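You operate a simulated robot arm through the tools that you are given. There is no shell and no other tool.

You run a simulated robot arm. Do the job below in one go: nothing can be reset, and whatever is moved stays where it is left.

JOB
Close the green lever, let the pressure off, hang the hose on its hook and stopper the inlet.
Fine: in this order; the button marked Bleed lets the pressure off. Set down upright: hose coupling, red stopper.

It is judged by the outcome, as a careful person would: the job done as asked, and still so three seconds after it is handed in. It fails if anything else is knocked over, pushed out of place, dropped, spilled or broken. Lids that push on must go on centred and level and be pressed home; caps that screw on are set level and turned clockwise until they are tight.

ROBOT AND FRAMES
A 7-joint arm with a two-finger parallel gripper, fixed in place. Base frame: the origin is at the foot of the arm, x ahead of it, y to its left, z up. Lengths are in mm, angles in rad, forces in N, time in s.
With the tool pointing down near the work surface it reaches from about 100 to 580 mm from the base axis. Its first joint turns from -2.897 to 2.897 rad. Payload 1.57 kg.
Tool frame: the origin (TCP) lies between the finger pads and is the grasp point; the fingertips stand 30 mm ahead of it; z points along the fingers, y is the line along which they close. The gripper opens to 80 mm. The fingers are 17 mm wide and 12 mm thick; the gripper's body (40 by 82 mm) begins 80 mm behind the TCP.
Orientation is that of the tool frame in the base frame, as [roll, pitch, yaw] about the fixed x, y, z axes, in that order (R = Rz(yaw) Ry(pitch) Rx(roll)). With the fingers straight down and closing along the base's y, the tool's x points along the base's -x, its y along +y and its z along -z.

CONTROLS
- The arm moves only by the tool drive_tool. Its argument "series" is a list of rows, each a list of 2 entries, a list of its own where there are three numbers: the shift along the tool's x, y, z in cm, then the turn, a rotation vector about the tool's x, y, z in rad. In form: [[[x, y, z], [wx, wy, wz]], ...]. A call has 1 to 20 rows; each row is the pose to reach, as a shift and turn from the pose commanded when the call began, along the tool's axes at that moment. "hand" is the opening, from 0 (shut) to 1 (fully open), set as the call begins (left out, the last holds). Rows are played at 5 a second. More than 50 mm and 0.15 rad between two rows, or a gripper value outside its range, and nothing of the call is played. Where a pose cannot be reached the arm comes as near as it can. A force on the tool above 50 N (or 10 N above the force at the start of the call, whichever is more), or a blocked arm, ends the call early, and 0.2 s more pass. The fingers move at their own pace (about 72 mm/s each) and stop on an object; they squeeze with about 21 N. The grip force told is the motor's: it shows also when the fingers shut on nothing. Time passes only in rows, and 0.2 s behind the last, so rows that repeat a pose let the fingers close. The reply holds the time, the measured pose of the TCP, the force on the tool along the base axes, the opening and the grip force, in the units named above and with some noise, with the torque about the TCP (base axes, N m) and any sound that the robot's microphone picked up.
- Cameras (640 x 400 px; columns grow to the right, rows downward): "scene" is fixed at [399.5, 499.4, 1825.3]; the picture's right is [-0.97, -0.23, 0.00], its down [-0.12, 0.53, -0.84] and it looks along [0.19, -0.82, -0.54] (base axes); focal length 316 px, centre (320, 200). "wrist" rides on the gripper at [72, -7, -122] in the tool frame; the picture's right is [0.09, 1.00, 0.00], its down [-0.84, 0.08, -0.54] and it looks along [-0.54, 0.05, 0.84] (tool axes); focal length 238 px, centre (320, 200). There is no depth. A picture from a camera that has moved, and an enlarged one, comes with that camera's place and axes in the base frame and with its lens.
- capture(camera): a new picture of that camera. It takes no simulated time.
- move_column(by): slides the trunk up (or, below 0, down) by that many mm; the arm rides with it, the base frame stays. It gives what a move gives, with no picture.
- inspect(camera, box): a new picture of the part [left, top, right, bottom] of that camera's present view, enlarged. It takes no simulated time.
- sign_off(): hands the job in; it is judged then, once.

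Places have to be worked out from the pictures, the camera data and where the tool is seen. Open the gripper and draw the arm clear of the work before you hand the job in, unless the task says otherwise.

The tools are called after "Call:" by a JSON object that holds its "api" and its "payload". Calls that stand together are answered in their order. drive_tool: Moves the arm, as the interface text tells. Its arguments: {"type":"object","properties":{"series":{"type":"array","items":{"type":"array"}},"hand":{"type":"number"}},"required":["series"]} The other tools are called the same way: move_column (by) slides the trunk up or down; capture (camera) takes a picture; inspect (camera, box) takes an enlarged picture of a part of a camera's view; sign_off () hands the job in.

At the start:

```text
time: 0.0
tool_pos: [397.7, -168.0, 1668.1]
ee_rot: [-3.121, -0.042, 3.138]
wrist_force: [-0.2, 0.0, -0.3]
moment: [0.03, -0.02, 0.0]
opening: 80.0
gripper_force: 0.1
trunk travel left (down, up): [-964.0, 26.0]
```

scene: 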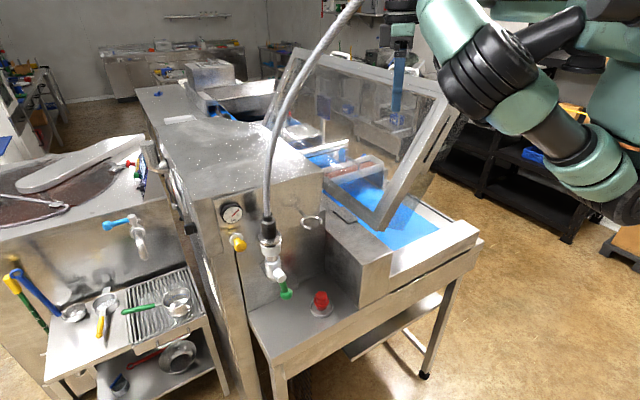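
wrist: 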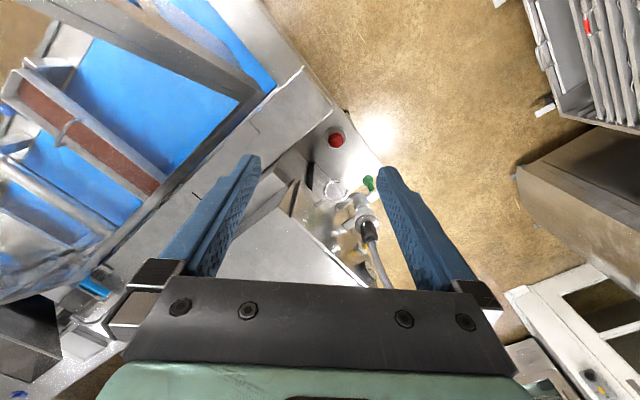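

The scene shows a machine with a gauge, yellow knob, a hose coupled to an inlet with a green lever, a red stopper and a hook ring. I'll look closer before moving.

Call:
{"api": "inspect", "payload": {"camera": "scene", "box": [190, 180, 350, 330]}}

Call:
{"api": "inspect", "payload": {"camera": "wrist", "box": [270, 100, 430, 300]}}

Call:
{"api": "inspect", "payload": {"camera": "scene", "box": [60, 180, 220, 380]}}

```text
2.67 times, centred on (270, 255) of scene
camera zoom: at [399.5, 499.4, 1825.3], right [-0.97, -0.23, 0.0], down [-0.12, 0.53, -0.84], along [0.19, -0.82, -0.54], focal length 841 px, centre (453, 53)
```

zoom: 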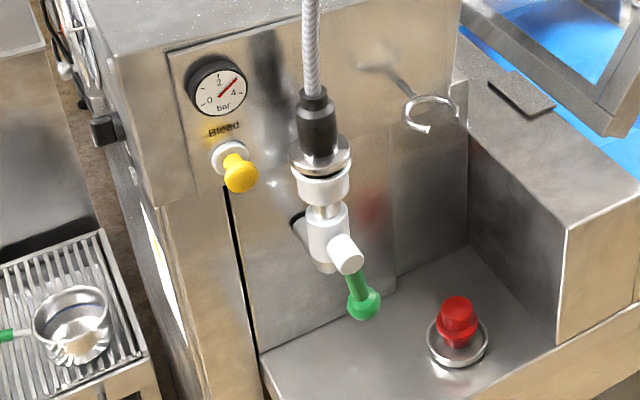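

```text
2.00 times, centred on (350, 200) of wrist
camera zoom: at [330.7, -173.8, 1793.6], right [-0.09, 1.0, -0.02], down [0.86, 0.09, 0.5], along [0.5, 0.03, -0.86], focal length 477 px, centre (260, 200)
```

zoom: 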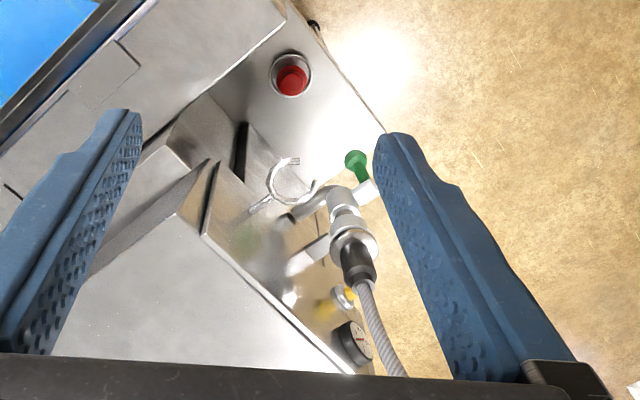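

```text
2.00 times, centred on (140, 280) of scene
camera zoom: at [399.5, 499.4, 1825.3], right [-0.97, -0.23, 0.0], down [-0.12, 0.53, -0.84], along [0.19, -0.82, -0.54], focal length 631 px, centre (680, 40)
```

zoom: 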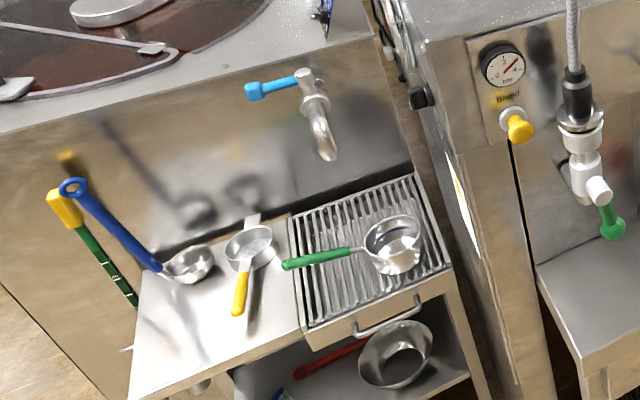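

By triangulating both pictures I place the red stopper near (535,-122,1080), the lever ball near (609,-22,1180), the coupling near (650,-41,1337), the hook ring near (567,-125,1340) and the bleed knob near (730,-27,1320). The panel's outward normal is about (-0.79,0.61,0). The area under the tool is clear down to about 1200, so I lower the trunk 150 mm and look again.

Call:
{"api": "move_column", "payload": {"by": -150}}

Call:
{"api": "capture", "payload": {"camera": "scene"}}

Call:
{"api": "capture", "payload": {"camera": "wrist"}}

Call:
{"api": "inspect", "payload": {"camera": "wrist", "box": [280, 100, 440, 200]}}

```text
time: 1.8
tool_pos: [398.5, -168.8, 1517.7]
ee_rot: [-3.119, -0.049, 3.137]
wrist_force: [-0.4, 0.5, -0.2]
moment: [0.05, -0.03, 0.02]
opening: 79.9
gripper_force: 0.0
trunk travel left (down, up): [-814.0, 176.0]
```

```text
taken
```

scene: 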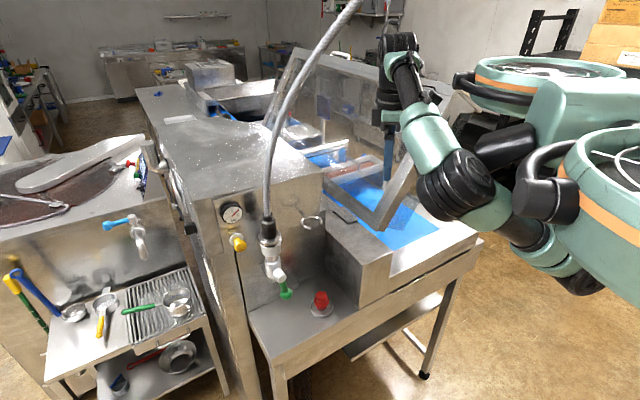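

```text
taken
camera wrist: at [332.0, -173.1, 1642.4], right [-0.09, 1.0, -0.02], down [0.86, 0.09, 0.5], along [0.5, 0.03, -0.87], focal length 238 px, centre (320, 200)
```

wrist: 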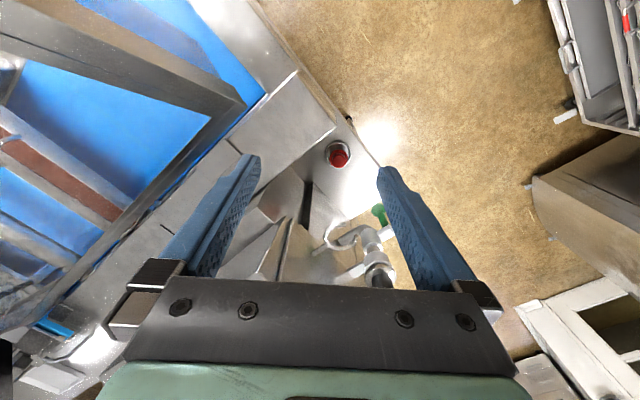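

```text
4.00 times, centred on (360, 150) of wrist
camera zoom: at [332.0, -173.1, 1642.4], right [-0.09, 1.0, -0.02], down [0.86, 0.09, 0.5], along [0.5, 0.03, -0.87], focal length 953 px, centre (160, 400)
```

zoom: 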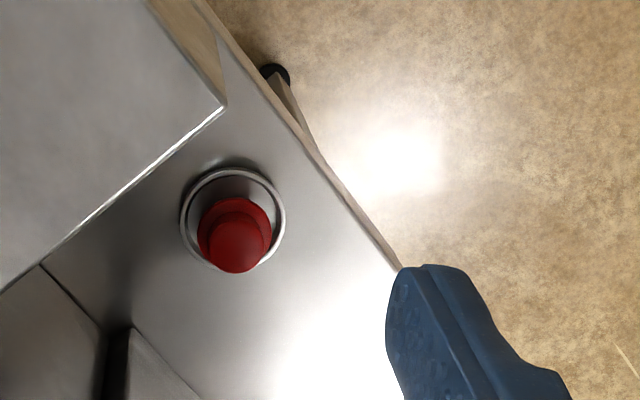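

The arm hangs clear and everything is in place. I yaw the tool in place so its closing line is along the panel, to look at the fittings from the front.

Call:
{"api": "drive_tool", "payload": {"series": [[[0, 0, 0], [0, 0, 0.13]], [[0, 0, 0], [0, 0, 0.26]], [[0, 0, 0], [0, 0, 0.39]], [[0, 0, 0], [0, 0, 0.52]], [[0, 0, 0], [0, 0, 0.653]]], "hand": 0}}

```text
time: 3.0
tool_pos: [398.1, -168.0, 1516.6]
ee_rot: [-3.095, -0.026, 2.482]
wrist_force: [0.3, 0.2, -0.1]
moment: [0.02, -0.04, -0.01]
opening: 0.1
gripper_force: 21.1
trunk travel left (down, up): [-814.0, 176.0]
```

The yaw worked. Now I pitch the tool up about 0.7 rad toward the panel to look at it head-on.

Call:
{"api": "drive_tool", "payload": {"series": [[[0, 0, 0], [0, -0.14, 0]], [[0, 0, 0], [0, -0.28, 0]], [[0, 0, 0], [0, -0.42, 0]], [[0, 0, 0], [0, -0.56, 0]], [[0, 0, 0], [0, -0.7, 0]], [[0, 0, 0], [0, -0.7, 0]]]}}

Call:
{"api": "capture", "payload": {"camera": "wrist"}}

Call:
{"api": "capture", "payload": {"camera": "scene"}}

```text
time: 4.3
tool_pos: [398.1, -169.7, 1517.9]
ee_rot: [-3.085, 0.676, 2.525]
wrist_force: [-0.1, -0.1, -0.8]
moment: [0.01, -0.01, 0.0]
opening: 0.0
gripper_force: 21.2
trunk travel left (down, up): [-814.0, 176.0]
```

```text
taken
camera wrist: at [290.2, -92.7, 1568.6], right [0.55, 0.83, -0.1], down [0.32, -0.09, 0.94], along [0.77, -0.55, -0.32], focal length 238 px, centre (320, 200)
```

wrist: 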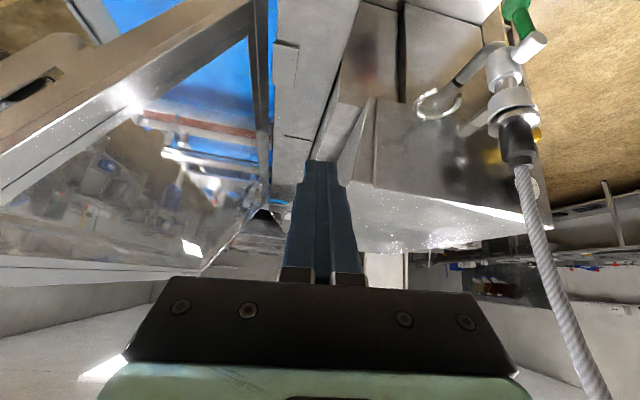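

```text
taken
```

scene: 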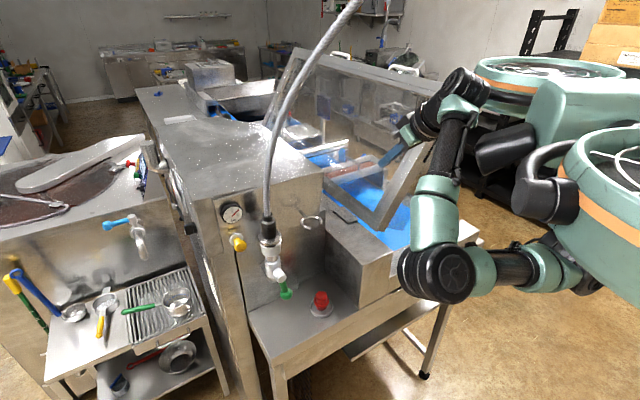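

The wrist picture is upside down in this pose but shows the C-shaped hook, coupling and lever. I slide the hand about 25 cm to the left along the panel, staying well out from it, then lower for a close front view.

Call:
{"api": "drive_tool", "payload": {"series": [[[1.5, 4.2, -0.2], [0, 0, 0]], [[3.0, 8.4, -0.3], [0, 0, 0]], [[4.5, 12.6, -0.5], [0, 0, 0]], [[6.1, 16.8, -0.7], [0, 0, 0]], [[7.6, 21.0, -0.8], [0, 0, 0]], [[9.1, 25.2, -1.0], [0, 0, 0]], [[9.1, 25.2, -1.0], [0, 0, 0]]]}}

Call:
{"api": "move_column", "payload": {"by": -100}}

Call:
{"api": "capture", "payload": {"camera": "wrist"}}

Call:
{"api": "capture", "payload": {"camera": "scene"}}

```text
time: 6.0
tool_pos: [487.5, 76.0, 1457.4]
ee_rot: [-3.088, 0.677, 2.518]
wrist_force: [-0.5, 0.3, 0.1]
moment: [0.05, 0.0, 0.0]
opening: 0.0
gripper_force: 20.5
trunk travel left (down, up): [-814.0, 176.0]
```

```text
time: 7.3
tool_pos: [487.6, 76.8, 1357.3]
ee_rot: [-3.089, 0.678, 2.518]
wrist_force: [0.6, 0.2, 0.5]
moment: [-0.02, -0.02, -0.01]
opening: 0.0
gripper_force: 21.3
trunk travel left (down, up): [-714.0, 276.0]
```

```text
taken
camera wrist: at [380.1, 153.6, 1407.5], right [0.55, 0.83, -0.1], down [0.32, -0.1, 0.94], along [0.77, -0.55, -0.32], focal length 238 px, centre (320, 200)
```

wrist: 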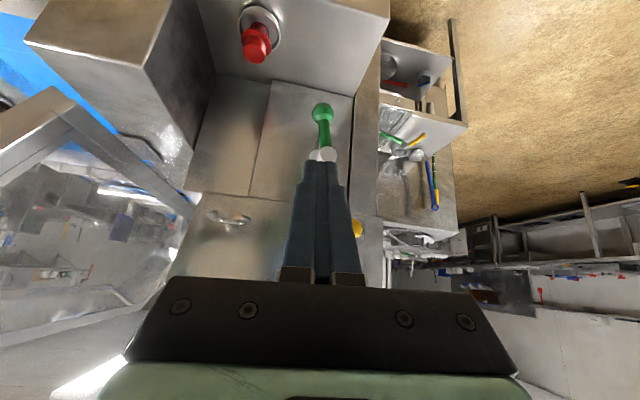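

```text
taken
```

scene: 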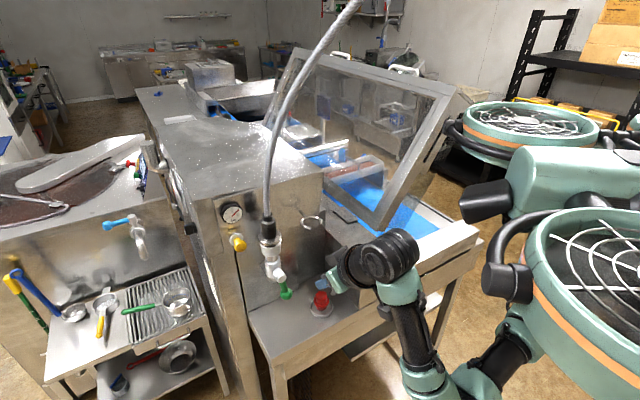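

The closed fingers hide the coupling; I open them to see between and capture again.

Call:
{"api": "drive_tool", "payload": {"series": [[[0, 0, -2.5], [0, 0, 0]], [[0, 0, -5], [0, 0, 0]], [[0, 0, -5], [0, 0, 0]]], "hand": 1}}

Call:
{"api": "capture", "payload": {"camera": "wrist"}}

Call:
{"api": "inspect", "payload": {"camera": "wrist", "box": [180, 80, 400, 290]}}

```text
time: 8.1
tool_pos: [464.4, 96.6, 1395.8]
ee_rot: [-3.087, 0.676, 2.521]
wrist_force: [-0.2, 0.1, -0.6]
moment: [0.02, 0.03, -0.02]
opening: 79.8
gripper_force: 0.0
trunk travel left (down, up): [-714.0, 276.0]
```

```text
taken
camera wrist: at [356.8, 174.1, 1446.6], right [0.55, 0.83, -0.1], down [0.32, -0.1, 0.94], along [0.77, -0.55, -0.32], focal length 238 px, centre (320, 200)
```

wrist: 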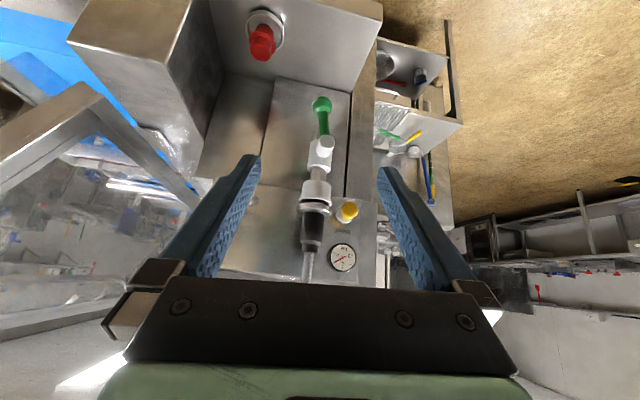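

```text
1.90 times, centred on (290, 185) of wrist
camera zoom: at [356.8, 174.1, 1446.6], right [0.55, 0.83, -0.1], down [0.32, -0.1, 0.94], along [0.77, -0.55, -0.32], focal length 454 px, centre (377, 229)
```

zoom: 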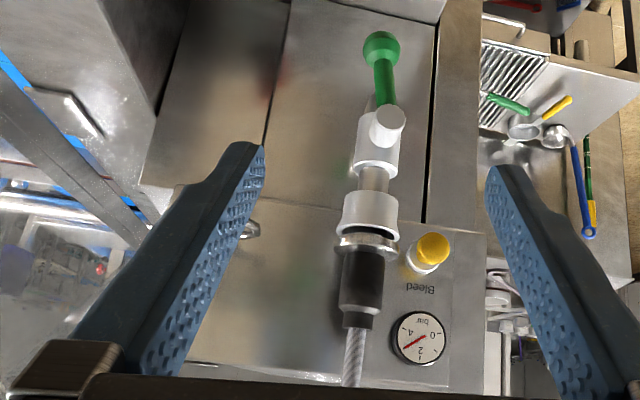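

The view is clear now. I need the panel's exact direction, so I zoom into the seams and the fittings.

Call:
{"api": "inspect", "payload": {"camera": "wrist", "box": [255, 80, 375, 200]}}

Call:
{"api": "inspect", "payload": {"camera": "wrist", "box": [260, 170, 380, 290]}}

Call:
{"api": "inspect", "payload": {"camera": "wrist", "box": [200, 0, 380, 110]}}

Call:
{"api": "inspect", "payload": {"camera": "scene", "box": [230, 200, 340, 320]}}

```text
3.33 times, centred on (315, 140) of wrist
camera zoom: at [356.8, 174.1, 1446.6], right [0.55, 0.83, -0.1], down [0.32, -0.1, 0.94], along [0.77, -0.55, -0.32], focal length 794 px, centre (337, 400)
```

zoom: 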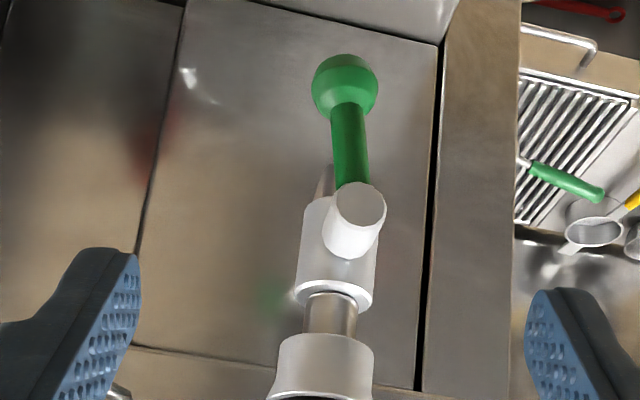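

```text
3.33 times, centred on (320, 230) of wrist
camera zoom: at [356.8, 174.1, 1446.6], right [0.55, 0.83, -0.1], down [0.32, -0.1, 0.94], along [0.77, -0.55, -0.32], focal length 794 px, centre (320, 100)
```

zoom: 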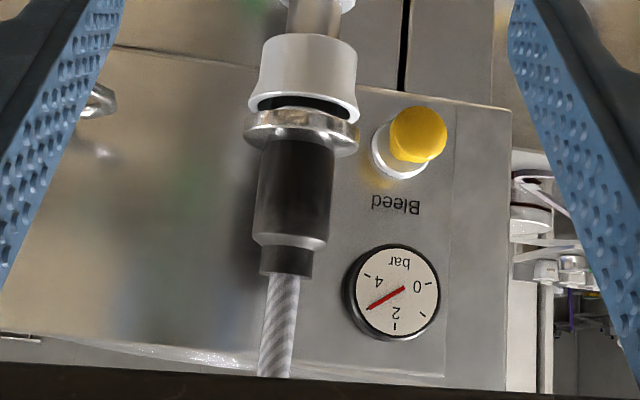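

```text
3.56 times, centred on (290, 55) of wrist
camera zoom: at [356.8, 174.1, 1446.6], right [0.55, 0.83, -0.1], down [0.32, -0.1, 0.94], along [0.77, -0.55, -0.32], focal length 848 px, centre (427, 716)
```

zoom: 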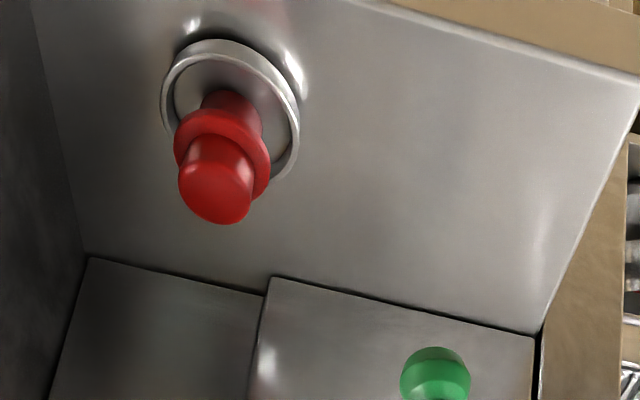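

```text
3.33 times, centred on (285, 260) of scene
camera zoom: at [399.5, 499.4, 1825.3], right [-0.97, -0.23, 0.0], down [-0.12, 0.53, -0.84], along [0.19, -0.82, -0.54], focal length 1052 px, centre (437, 0)
```

zoom: 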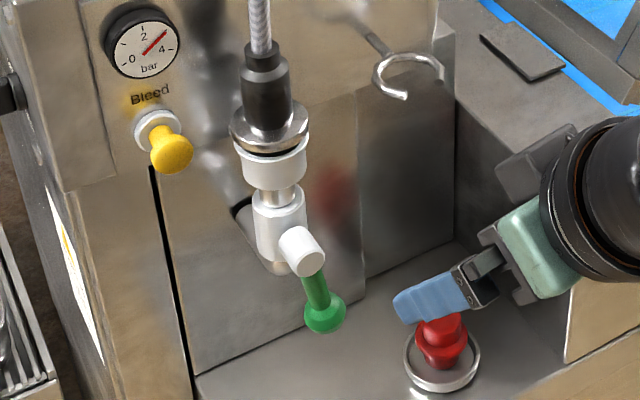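

From the seams I find the panel faces about (-0.71,0.70,0), 45° to the base axes. Lever pivot is near (617,-8,1252), ball (610,-21,1177), bleed knob front (713,-13,1326) and coupling flange (646,-41,1336). I level the tool to point straight at the panel.

Call:
{"api": "drive_tool", "payload": {"series": [[[0, 0, 0], [0.0147, -0.1271, 0.014]], [[0, 0, 0], [0.0295, -0.2542, 0.028]], [[0, 0, 0], [0.0442, -0.3813, 0.042]], [[0, 0, 0], [0.0589, -0.5083, 0.0561]], [[0, 0, 0], [0.0736, -0.6354, 0.0701]], [[0, 0, 0], [0.0884, -0.7625, 0.0841]], [[0, 0, 0], [0.1031, -0.8896, 0.0981]], [[0, 0, 0], [0.1031, -0.8896, 0.0981]]], "hand": 0}}

Call:
{"api": "capture", "payload": {"camera": "scene"}}

Call:
{"api": "capture", "payload": {"camera": "wrist"}}

```text
time: 9.9
tool_pos: [463.8, 98.4, 1396.2]
ee_rot: [0.656, 1.568, -0.132]
wrist_force: [-0.2, 0.3, -0.4]
moment: [0.02, -0.02, 0.01]
opening: 0.0
gripper_force: 20.8
trunk travel left (down, up): [-714.0, 276.0]
```

```text
taken
```

scene: 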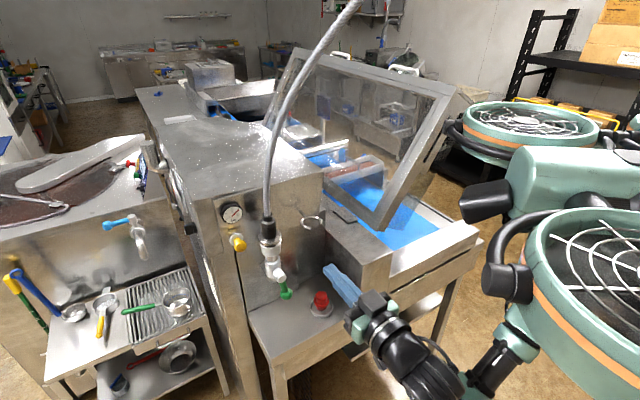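

```text
taken
camera wrist: at [373.7, 178.7, 1324.2], right [0.7, 0.7, -0.09], down [-0.33, 0.44, 0.84], along [0.63, -0.56, 0.54], focal length 238 px, centre (320, 200)
```

wrist: 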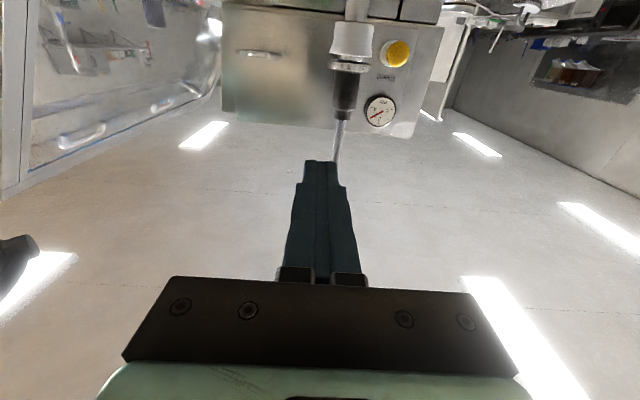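

The tool is now level and pointing at the panel. I lower the trunk to bring the closed fingers to the height of the lever ball, still about 100 mm in front of the table, and check the view.

Call:
{"api": "move_column", "payload": {"by": -219}}

Call:
{"api": "capture", "payload": {"camera": "scene"}}

Call:
{"api": "capture", "payload": {"camera": "wrist"}}

```text
time: 12.2
tool_pos: [464.5, 97.3, 1177.7]
ee_rot: [0.905, 1.569, 0.117]
wrist_force: [0.0, -0.2, 0.2]
moment: [-0.01, 0.0, 0.0]
opening: 0.1
gripper_force: 20.6
trunk travel left (down, up): [-495.0, 495.0]
```

```text
taken
```

scene: 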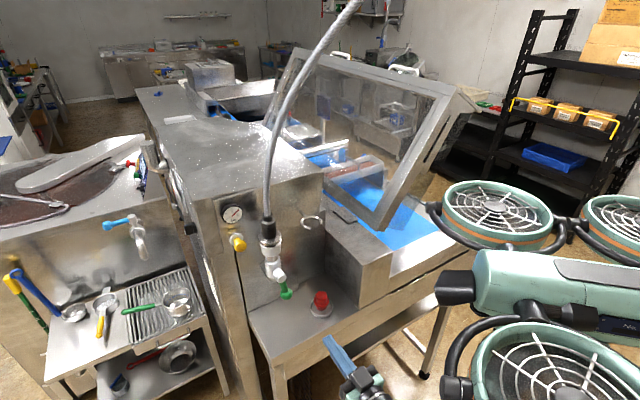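

```text
taken
camera wrist: at [373.7, 178.6, 1105.3], right [0.7, 0.7, -0.09], down [-0.33, 0.44, 0.84], along [0.63, -0.56, 0.54], focal length 238 px, centre (320, 200)
```

wrist: 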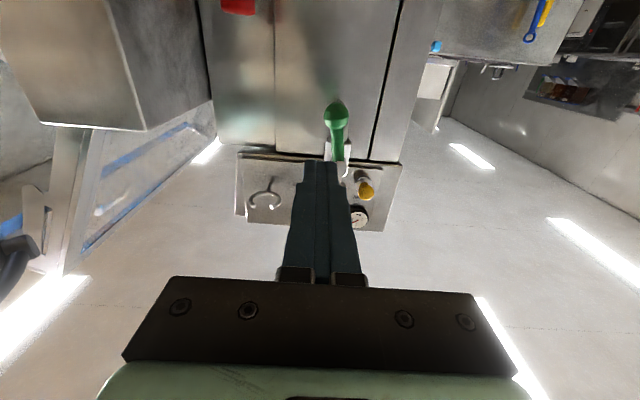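

Now the ball, hook and valve are visible over the fingertips. I zoom in to refine ball, nub and hook positions.

Call:
{"api": "inspect", "payload": {"camera": "wrist", "box": [230, 80, 410, 240]}}

Call:
{"api": "inspect", "payload": {"camera": "scene", "box": [220, 200, 400, 400]}}

```text
2.50 times, centred on (320, 160) of wrist
camera zoom: at [373.7, 178.6, 1105.3], right [0.7, 0.7, -0.09], down [-0.33, 0.44, 0.84], along [0.63, -0.56, 0.54], focal length 596 px, centre (320, 300)
```

zoom: 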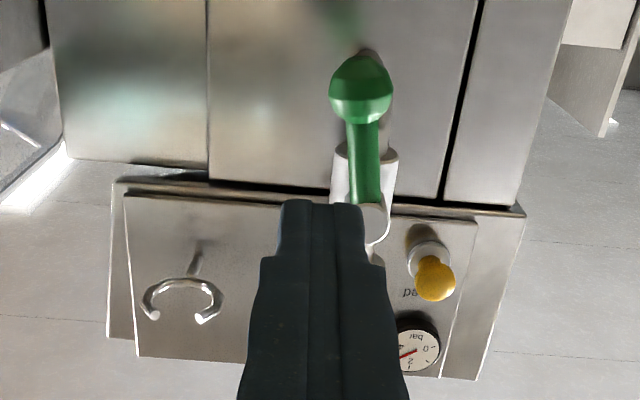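

```text
2.00 times, centred on (310, 300) of scene
camera zoom: at [399.5, 499.4, 1825.3], right [-0.97, -0.23, 0.0], down [-0.12, 0.53, -0.84], along [0.19, -0.82, -0.54], focal length 631 px, centre (340, 0)
```

zoom: 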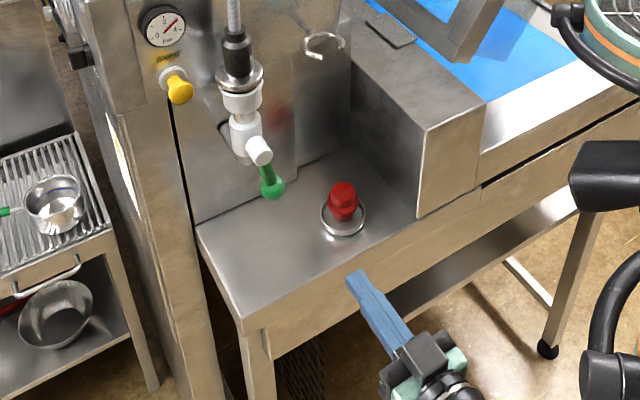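

Readings agree: ball at u≈417 mm along the panel, 111 mm out, z≈1177; hook ring centre at u≈314, 69 mm out, z≈1339, opening outward. I put the closed fingers just beyond the ball's far (+u) side, level with it.

Call:
{"api": "drive_tool", "payload": {"series": [[[0, 2.9, 0], [0, 0, 0]], [[0, 5.8, 0], [0, 0, 0]], [[0, 5.8, 4.2], [0, 0, 0]], [[0, 5.8, 8.4], [0, 0, 0]], [[0, 5.8, 12.5], [0, 0, 0]], [[0, 5.8, 16.5], [0, 0, 0]], [[0, 5.8, 16.5], [0, 0, 0]]], "hand": 0}}

Call:
{"api": "inspect", "payload": {"camera": "wrist", "box": [230, 60, 410, 220]}}

Call:
{"api": "inspect", "payload": {"camera": "scene", "box": [220, 220, 340, 340]}}

```text
time: 13.8
tool_pos: [623.5, 21.1, 1175.2]
ee_rot: [0.723, 1.57, -0.065]
wrist_force: [-0.9, -0.5, 0.1]
moment: [0.02, -0.03, -0.01]
opening: 0.0
gripper_force: 21.4
trunk travel left (down, up): [-495.0, 495.0]
```

```text
2.50 times, centred on (320, 140) of wrist
camera zoom: at [532.1, 102.6, 1104.8], right [0.7, 0.7, -0.09], down [-0.33, 0.44, 0.84], along [0.63, -0.56, 0.54], focal length 596 px, centre (320, 350)
```

zoom: 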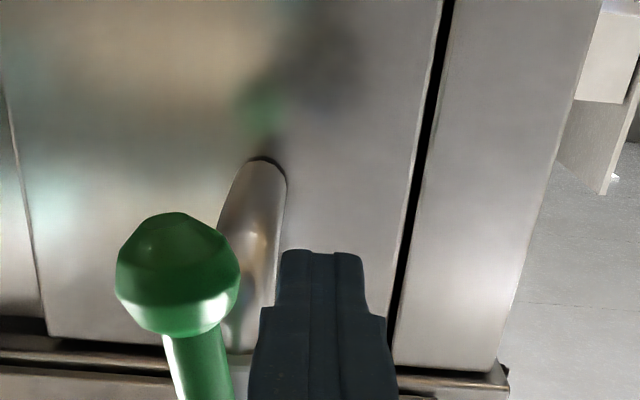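

```text
3.33 times, centred on (280, 280) of scene
camera zoom: at [399.5, 499.4, 1825.3], right [-0.97, -0.23, 0.0], down [-0.12, 0.53, -0.84], along [0.19, -0.82, -0.54], focal length 1052 px, centre (453, -67)
```

zoom: 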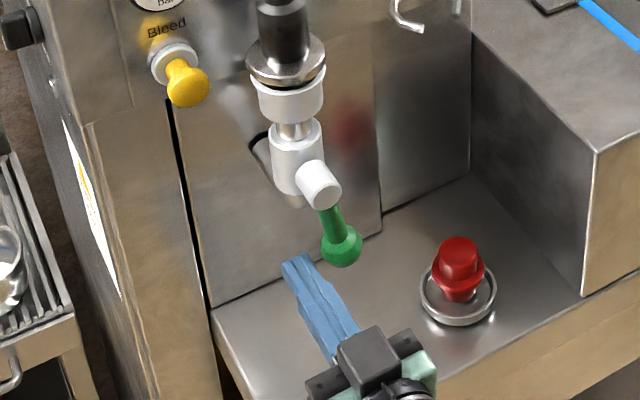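

The fingertips sit just +u of the ball with about 10 mm clearance. I push gently toward the hook side by a small amount and watch the force.

Call:
{"api": "drive_tool", "payload": {"series": [[[0, -0.6, 0], [0, 0, 0]], [[0.1, -1.2, 0], [0, 0, 0]], [[0.2, -1.5, 0], [0, 0, 0]], [[0.2, -1.8, 0], [0, 0, 0]], [[0.3, -2.1, 0], [0, 0, 0]], [[0.3, -2.4, 0], [0, 0, 0]], [[0.3, -2.4, 0], [0, 0, 0]]]}}

Call:
{"api": "inspect", "payload": {"camera": "wrist", "box": [230, 60, 410, 220]}}

Call:
{"api": "inspect", "payload": {"camera": "scene", "box": [220, 220, 340, 340]}}

```text
time: 15.4
tool_pos: [605.7, 3.9, 1173.9]
ee_rot: [0.427, 1.569, -0.359]
wrist_force: [3.3, 1.9, 3.4]
moment: [-0.12, -0.02, 0.09]
opening: 0.0
gripper_force: 20.7
trunk travel left (down, up): [-495.0, 495.0]
```

```text
2.50 times, centred on (320, 140) of wrist
camera zoom: at [514.1, 86.2, 1102.4], right [0.7, 0.7, -0.09], down [-0.33, 0.44, 0.84], along [0.63, -0.56, 0.54], focal length 596 px, centre (320, 350)
```

zoom: 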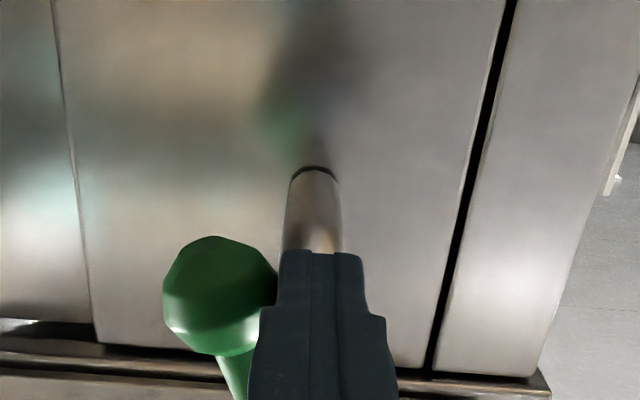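

```text
3.33 times, centred on (280, 280) of scene
camera zoom: at [399.5, 499.4, 1825.3], right [-0.97, -0.23, 0.0], down [-0.12, 0.53, -0.84], along [0.19, -0.82, -0.54], focal length 1052 px, centre (453, -67)
```

zoom: 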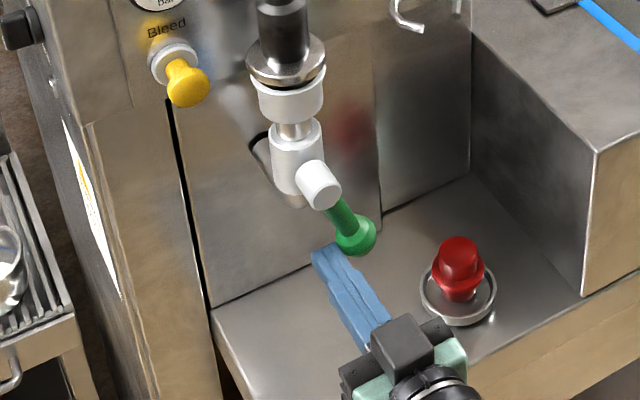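

The lever swings freely that way with only about 4 N. I continue pushing it along its arc toward horizontal.

Call:
{"api": "drive_tool", "payload": {"series": [[[0.1, -0.6, 0], [0, 0, 0]], [[0.16, -1.27, 0], [0, 0, 0]], [[0, -2.1, 0], [0, 0, 0]], [[-0.27, -2.89, 0], [0, 0, 0]], [[-0.62, -3.65, 0], [0, 0, 0]], [[-1.03, -4.37, 0], [0, 0, 0]], [[-1.54, -5.05, 0], [0, 0, 0]], [[-2.1, -5.69, 0], [0, 0, 0]], [[-2.75, -6.25, 0], [0, 0, 0]], [[-3.43, -6.75, 0], [0, 0, 0]], [[-3.43, -6.75, 0], [0, 0, 0]]]}}

Call:
{"api": "capture", "payload": {"camera": "wrist"}}

Call:
{"api": "inspect", "payload": {"camera": "scene", "box": [220, 220, 340, 340]}}

```text
time: 17.8
tool_pos: [557.3, -44.1, 1208.3]
ee_rot: [-1.938, 1.571, -2.726]
wrist_force: [0.5, 1.0, -2.5]
moment: [0.02, 0.02, -0.06]
opening: 0.2
gripper_force: 20.5
trunk travel left (down, up): [-495.0, 495.0]
```

```text
taken
camera wrist: at [466.7, 38.0, 1136.9], right [0.71, 0.7, -0.09], down [-0.33, 0.44, 0.84], along [0.63, -0.56, 0.54], focal length 238 px, centre (320, 200)
```

wrist: 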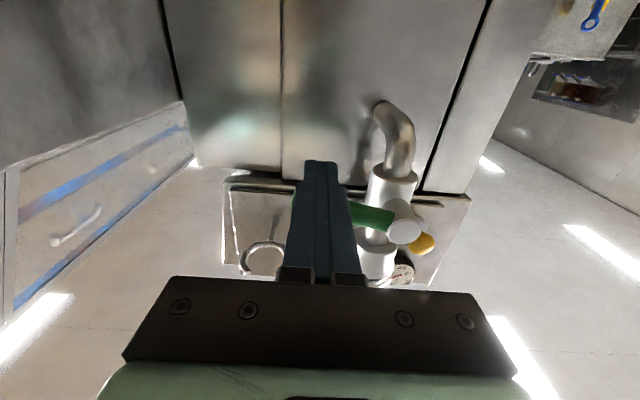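

```text
3.33 times, centred on (280, 280) of scene
camera zoom: at [399.5, 499.4, 1825.3], right [-0.97, -0.23, 0.0], down [-0.12, 0.53, -0.84], along [0.19, -0.82, -0.54], focal length 1052 px, centre (453, -67)
```

zoom: 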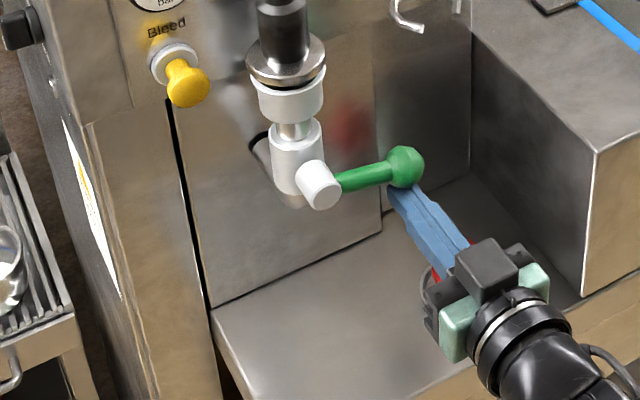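

The lever is nearly horizontal (about 15–20° short). I carry on slowly upward until it is level or meets its stop.

Call:
{"api": "drive_tool", "payload": {"series": [[[-0.5, -0.3, 0], [0, 0, 0]], [[-1.07, -0.55, 0], [0, 0, 0]], [[-1.5, -0.72, 0], [0, 0, 0]], [[-1.97, -0.9, 0], [0, 0, 0]], [[-2.2, -0.95, 0], [0, 0, 0]], [[-2.57, -1.05, 0], [0, 0, 0]], [[-2.57, -1.05, 0], [0, 0, 0]]]}}

Call:
{"api": "capture", "payload": {"camera": "wrist"}}

Call:
{"api": "inspect", "payload": {"camera": "scene", "box": [220, 220, 340, 340]}}

```text
time: 19.2
tool_pos: [552.0, -48.6, 1223.8]
ee_rot: [-2.808, 1.539, 2.689]
wrist_force: [-0.5, 2.7, -8.3]
moment: [0.1, 0.15, 0.09]
opening: 0.0
gripper_force: 20.6
trunk travel left (down, up): [-495.0, 495.0]
stopped in row 7: the force on the tool passed its limit at 52 N (the readings are from after the stop); the commanded pose is now the measured one
```

```text
taken
camera wrist: at [459.1, 33.3, 1155.7], right [0.7, 0.71, -0.1], down [-0.3, 0.43, 0.85], along [0.65, -0.57, 0.51], focal length 238 px, centre (320, 200)
```

wrist: 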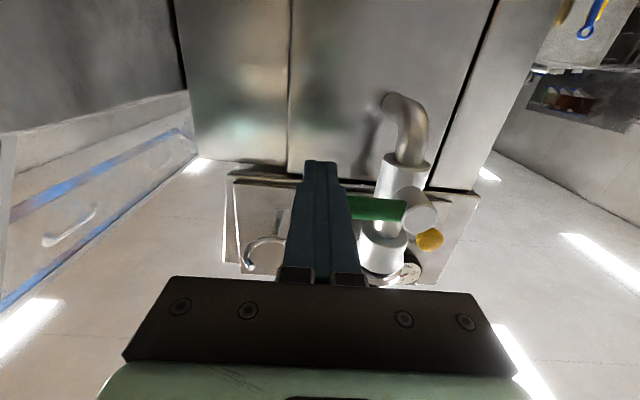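

```text
3.33 times, centred on (280, 280) of scene
camera zoom: at [399.5, 499.4, 1825.3], right [-0.97, -0.23, 0.0], down [-0.12, 0.53, -0.84], along [0.19, -0.82, -0.54], focal length 1052 px, centre (453, -67)
```

zoom: 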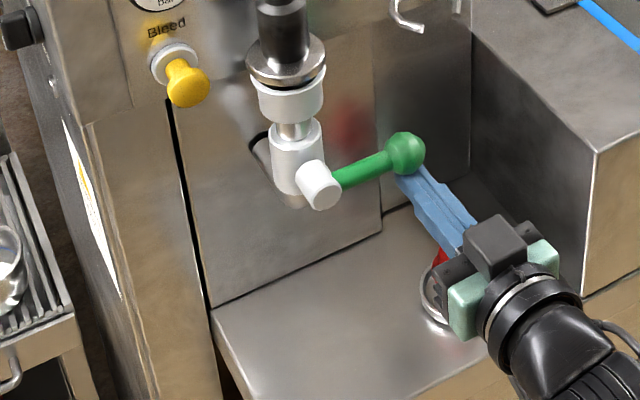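

The lever met its stop at practically horizontal – closed. I back off downward and outward, and verify it stays.

Call:
{"api": "drive_tool", "payload": {"series": [[[1.0, 0.1, 0], [0, 0, 0]], [[2.0, 0.2, 0], [0, 0, 0]], [[2.0, 0.2, -4], [0, 0, 0]], [[2.0, 0.2, -8], [0, 0, 0]], [[2.0, 0.2, -12], [0, 0, 0]], [[2.0, 0.2, -12], [0, 0, 0]]]}}

Call:
{"api": "capture", "payload": {"camera": "wrist"}}

Call:
{"api": "inspect", "payload": {"camera": "scene", "box": [200, 180, 340, 320]}}

Call:
{"api": "inspect", "payload": {"camera": "wrist", "box": [220, 60, 440, 240]}}

```text
time: 20.6
tool_pos: [467.5, 37.9, 1206.0]
ee_rot: [-2.864, 1.542, 2.632]
wrist_force: [0.3, 0.0, 0.7]
moment: [-0.01, 0.0, 0.02]
opening: 0.0
gripper_force: 20.6
trunk travel left (down, up): [-495.0, 495.0]
```

```text
taken
camera wrist: at [374.3, 119.5, 1138.3], right [0.7, 0.7, -0.1], down [-0.31, 0.43, 0.85], along [0.64, -0.57, 0.52], focal length 238 px, centre (320, 200)
```

wrist: 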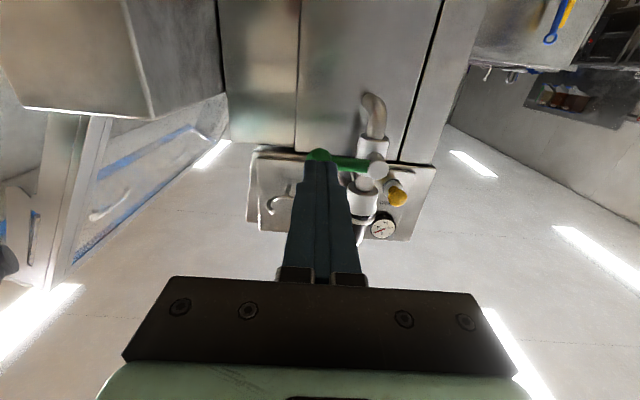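

```text
2.86 times, centred on (270, 250) of scene
camera zoom: at [399.5, 499.4, 1825.3], right [-0.97, -0.23, 0.0], down [-0.12, 0.53, -0.84], along [0.19, -0.82, -0.54], focal length 901 px, centre (463, 57)
```

zoom: 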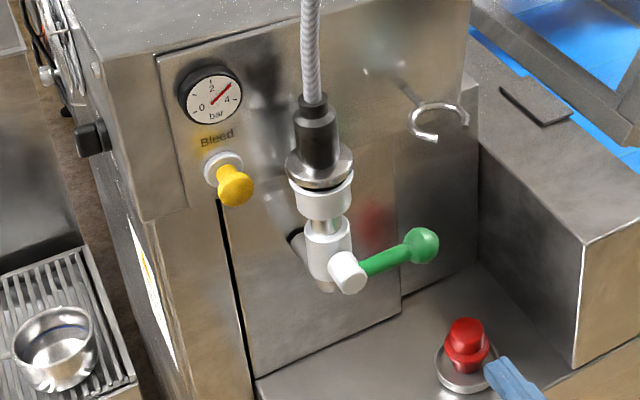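

```text
2.22 times, centred on (330, 150) of wrist
camera zoom: at [374.3, 119.5, 1138.3], right [0.7, 0.7, -0.1], down [-0.31, 0.43, 0.85], along [0.64, -0.57, 0.52], focal length 530 px, centre (298, 311)
```

zoom: 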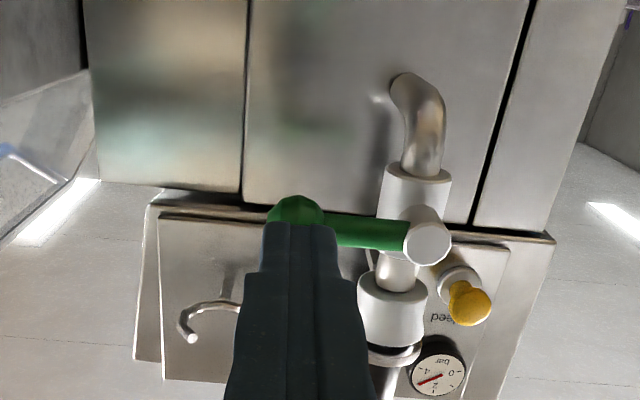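

The lever is level and stays closed; gauge reads about 3 bar. Next is the bleed knob at u≈494, z≈1325: I raise the trunk 119 mm and shift sideways along the panel, squaring the tool.

Call:
{"api": "move_column", "payload": {"by": 119}}

Call:
{"api": "drive_tool", "payload": {"series": [[[0, 4.5, -0.5], [0, -0.028, 0]], [[0, 9, -0.5], [0, -0.028, 0]], [[0, 13.6, -0.5], [0, -0.028, 0]], [[0, 13.6, -0.5], [0, -0.028, 0]]]}}

Call:
{"api": "capture", "payload": {"camera": "wrist"}}

Call:
{"api": "inspect", "payload": {"camera": "wrist", "box": [220, 60, 420, 220]}}

Call:
{"api": "capture", "payload": {"camera": "scene"}}

```text
time: 22.1
tool_pos: [465.9, 36.1, 1326.4]
ee_rot: [-2.85, 1.543, 2.647]
wrist_force: [0.1, -0.4, 0.5]
moment: [0.01, 0.01, 0.0]
opening: 0.0
gripper_force: 21.1
trunk travel left (down, up): [-614.0, 376.0]
```

```text
time: 23.1
tool_pos: [560.7, 136.2, 1323.5]
ee_rot: [-1.307, 1.565, -2.093]
wrist_force: [-0.2, -0.4, 0.3]
moment: [0.03, -0.04, 0.03]
opening: 0.0
gripper_force: 21.0
trunk travel left (down, up): [-614.0, 376.0]
```

```text
taken
camera wrist: at [469.3, 216.7, 1252.2], right [0.7, 0.7, -0.1], down [-0.32, 0.44, 0.84], along [0.63, -0.56, 0.54], focal length 238 px, centre (320, 200)
```

wrist: 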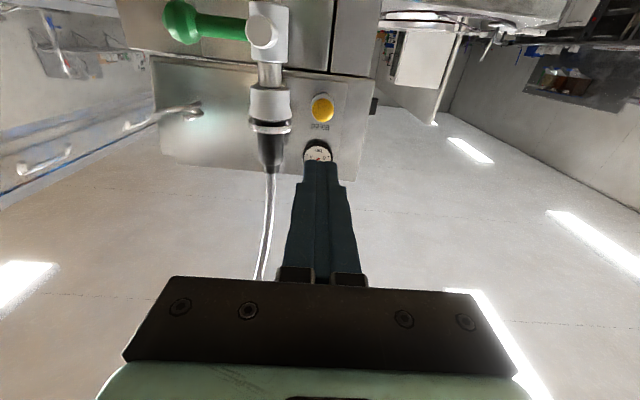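

```text
2.50 times, centred on (320, 140) of wrist
camera zoom: at [469.3, 216.7, 1252.2], right [0.7, 0.7, -0.1], down [-0.32, 0.44, 0.84], along [0.63, -0.56, 0.54], focal length 596 px, centre (320, 350)
```

zoom: 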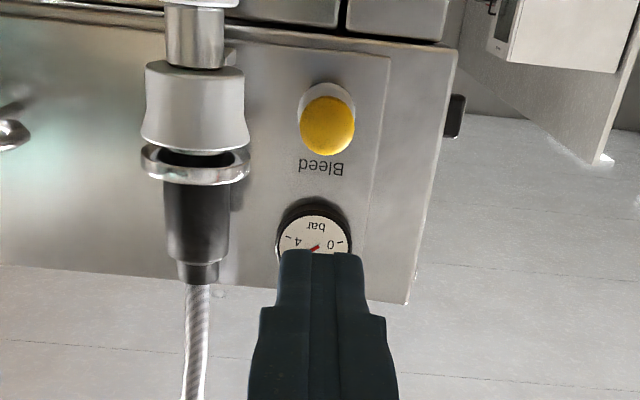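

```text
taken
```

scene: 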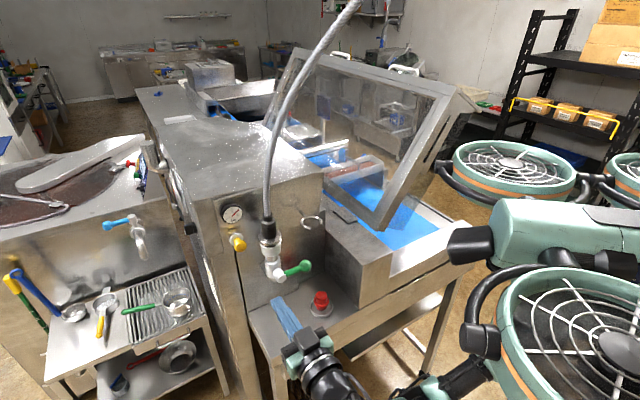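

The knob is straight ahead (u≈496, z≈1324) of the closed fingers. I approach to about 8 mm short of it.

Call:
{"api": "drive_tool", "payload": {"series": [[[0, 0.3, 4], [0, 0, 0]], [[0, 0.3, 8], [0, 0, 0]], [[0, 0.3, 12], [0, 0, 0]], [[0, 0.3, 15], [0, 0, 0]], [[0, 0.3, 17], [0, 0, 0]], [[0, 0.3, 17], [0, 0, 0]]]}}

Call:
{"api": "capture", "payload": {"camera": "wrist"}}

Call:
{"api": "inspect", "payload": {"camera": "scene", "box": [190, 180, 350, 320]}}

```text
time: 24.5
tool_pos: [681.8, 19.1, 1326.4]
ee_rot: [-1.31, 1.564, -2.098]
wrist_force: [-0.4, 0.1, -0.4]
moment: [-0.01, 0.0, 0.04]
opening: 0.1
gripper_force: 21.6
trunk travel left (down, up): [-614.0, 376.0]
```

```text
taken
camera wrist: at [590.3, 99.5, 1253.8], right [0.7, 0.7, -0.1], down [-0.32, 0.44, 0.84], along [0.63, -0.56, 0.54], focal length 238 px, centre (320, 200)
```

wrist: 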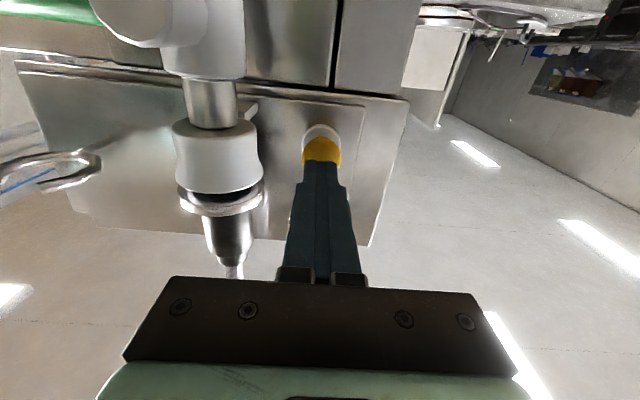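

```text
2.86 times, centred on (270, 250) of scene
camera zoom: at [399.5, 499.4, 1825.3], right [-0.97, -0.23, 0.0], down [-0.12, 0.53, -0.84], along [0.19, -0.82, -0.54], focal length 901 px, centre (463, 57)
```

zoom: 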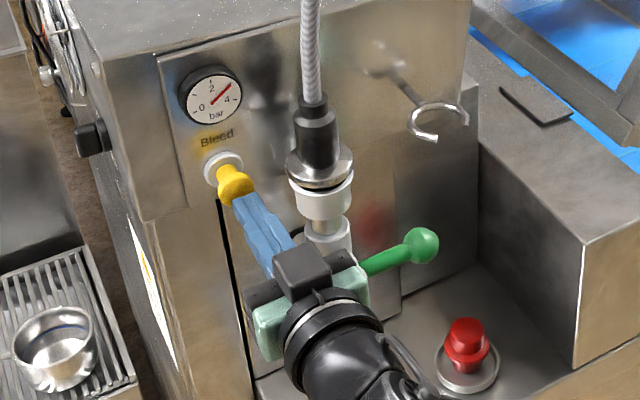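

Fingertips are right at the knob, well aligned. I press in slowly and hold.

Call:
{"api": "drive_tool", "payload": {"series": [[[0.1, 0, 0.4], [0, 0, 0]], [[0.1, 0, 0.7], [0, 0, 0]], [[0.1, 0, 1.0], [0, 0, 0]], [[0.1, 0, 1.2], [0, 0, 0]], [[0.1, 0, 1.4], [0, 0, 0]], [[0.1, 0, 1.6], [0, 0, 0]], [[0.1, 0, 1.6], [0, 0, 0]]]}}

Call:
{"api": "inspect", "payload": {"camera": "scene", "box": [190, 180, 350, 320]}}

```text
time: 26.1
tool_pos: [693.2, 6.9, 1325.0]
ee_rot: [-1.279, 1.562, -2.066]
wrist_force: [-2.1, 0.6, -0.4]
moment: [-0.01, -0.01, -0.03]
opening: 0.2
gripper_force: 20.8
trunk travel left (down, up): [-614.0, 376.0]
```

```text
2.86 times, centred on (270, 250) of scene
camera zoom: at [399.5, 499.4, 1825.3], right [-0.97, -0.23, 0.0], down [-0.12, 0.53, -0.84], along [0.19, -0.82, -0.54], focal length 901 px, centre (463, 57)
```

zoom: 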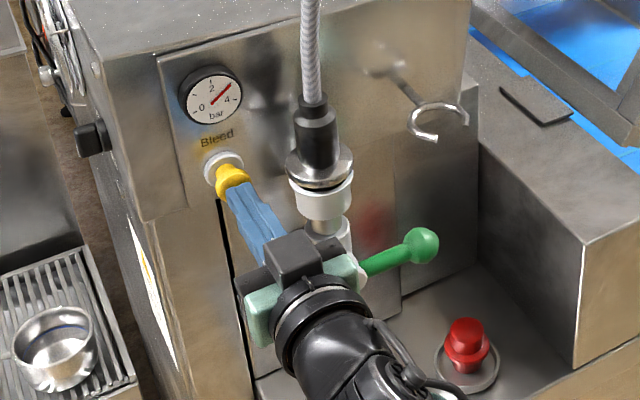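

Contact has just begun (about 2 N). I press further in small steps and hold until the gauge falls.

Call:
{"api": "drive_tool", "payload": {"series": [[[0, 0, 0.2], [0, 0, 0]], [[0, 0, 0.4], [0, 0, 0]], [[0, 0, 0.6], [0, 0, 0]], [[0, 0, 0.8], [0, 0, 0]], [[0, 0, 1.0], [0, 0, 0]], [[0, 0, 1.0], [0, 0, 0]], [[0, 0, 1.0], [0, 0, 0]], [[0, 0, 1.0], [0, 0, 0]], [[0, 0, 1.0], [0, 0, 0]], [[0, 0, 1.0], [0, 0, 0]], [[0, 0, 1.0], [0, 0, 0]], [[0, 0, 1.0], [0, 0, 0]], [[0, 0, 1.0], [0, 0, 0]]]}}

Call:
{"api": "inspect", "payload": {"camera": "scene", "box": [190, 180, 350, 320]}}

```text
time: 28.9
tool_pos: [699.3, 0.3, 1324.0]
ee_rot: [-1.192, 1.562, -1.979]
wrist_force: [-4.6, 3.1, -0.6]
moment: [-0.01, 0.02, 0.0]
opening: 0.1
gripper_force: 21.0
trunk travel left (down, up): [-614.0, 376.0]
```

```text
2.86 times, centred on (270, 250) of scene
camera zoom: at [399.5, 499.4, 1825.3], right [-0.97, -0.23, 0.0], down [-0.12, 0.53, -0.84], along [0.19, -0.82, -0.54], focal length 901 px, centre (463, 57)
```

zoom: 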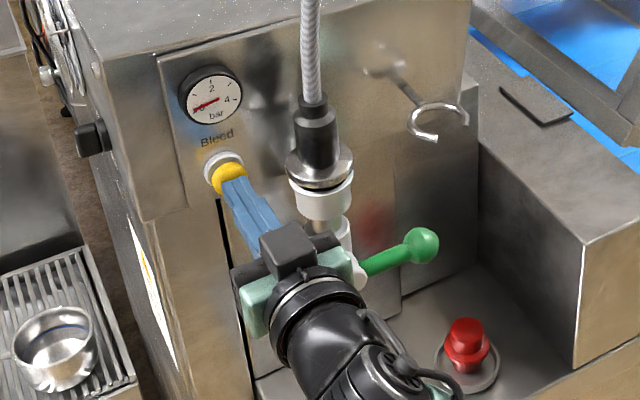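

The needle has swung to about 0. I hold a little longer to be sure and look at the gauge.

Call:
{"api": "drive_tool", "payload": {"series": [[[0, 0, 0.2], [0, 0, 0]], [[0, 0, 0.2], [0, 0, 0]], [[0, 0, 0.2], [0, 0, 0]], [[0, 0, 0.2], [0, 0, 0]], [[0, 0, 0.2], [0, 0, 0]], [[0, 0, 0.2], [0, 0, 0]], [[0, 0, 0.2], [0, 0, 0]], [[0, 0, 0.2], [0, 0, 0]], [[0, 0, 0.2], [0, 0, 0]], [[0, 0, 0.2], [0, 0, 0]]]}}

Call:
{"api": "inspect", "payload": {"camera": "scene", "box": [210, 190, 260, 230]}}

```text
time: 31.1
tool_pos: [701.7, 0.2, 1324.3]
ee_rot: [-1.182, 1.563, -1.967]
wrist_force: [-9.2, 5.9, -3.8]
moment: [0.06, 0.09, -0.07]
opening: 0.0
gripper_force: 21.3
trunk travel left (down, up): [-614.0, 376.0]
```

```text
10.00 times, centred on (235, 210) of scene
camera zoom: at [399.5, 499.4, 1825.3], right [-0.97, -0.23, 0.0], down [-0.12, 0.53, -0.84], along [0.19, -0.82, -0.54], focal length 3155 px, centre (1170, 100)
```

zoom: 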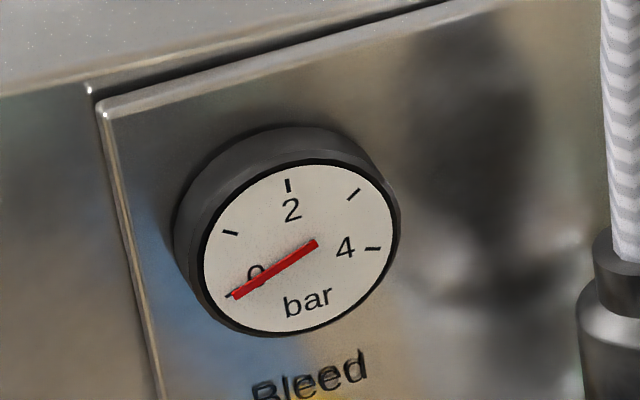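

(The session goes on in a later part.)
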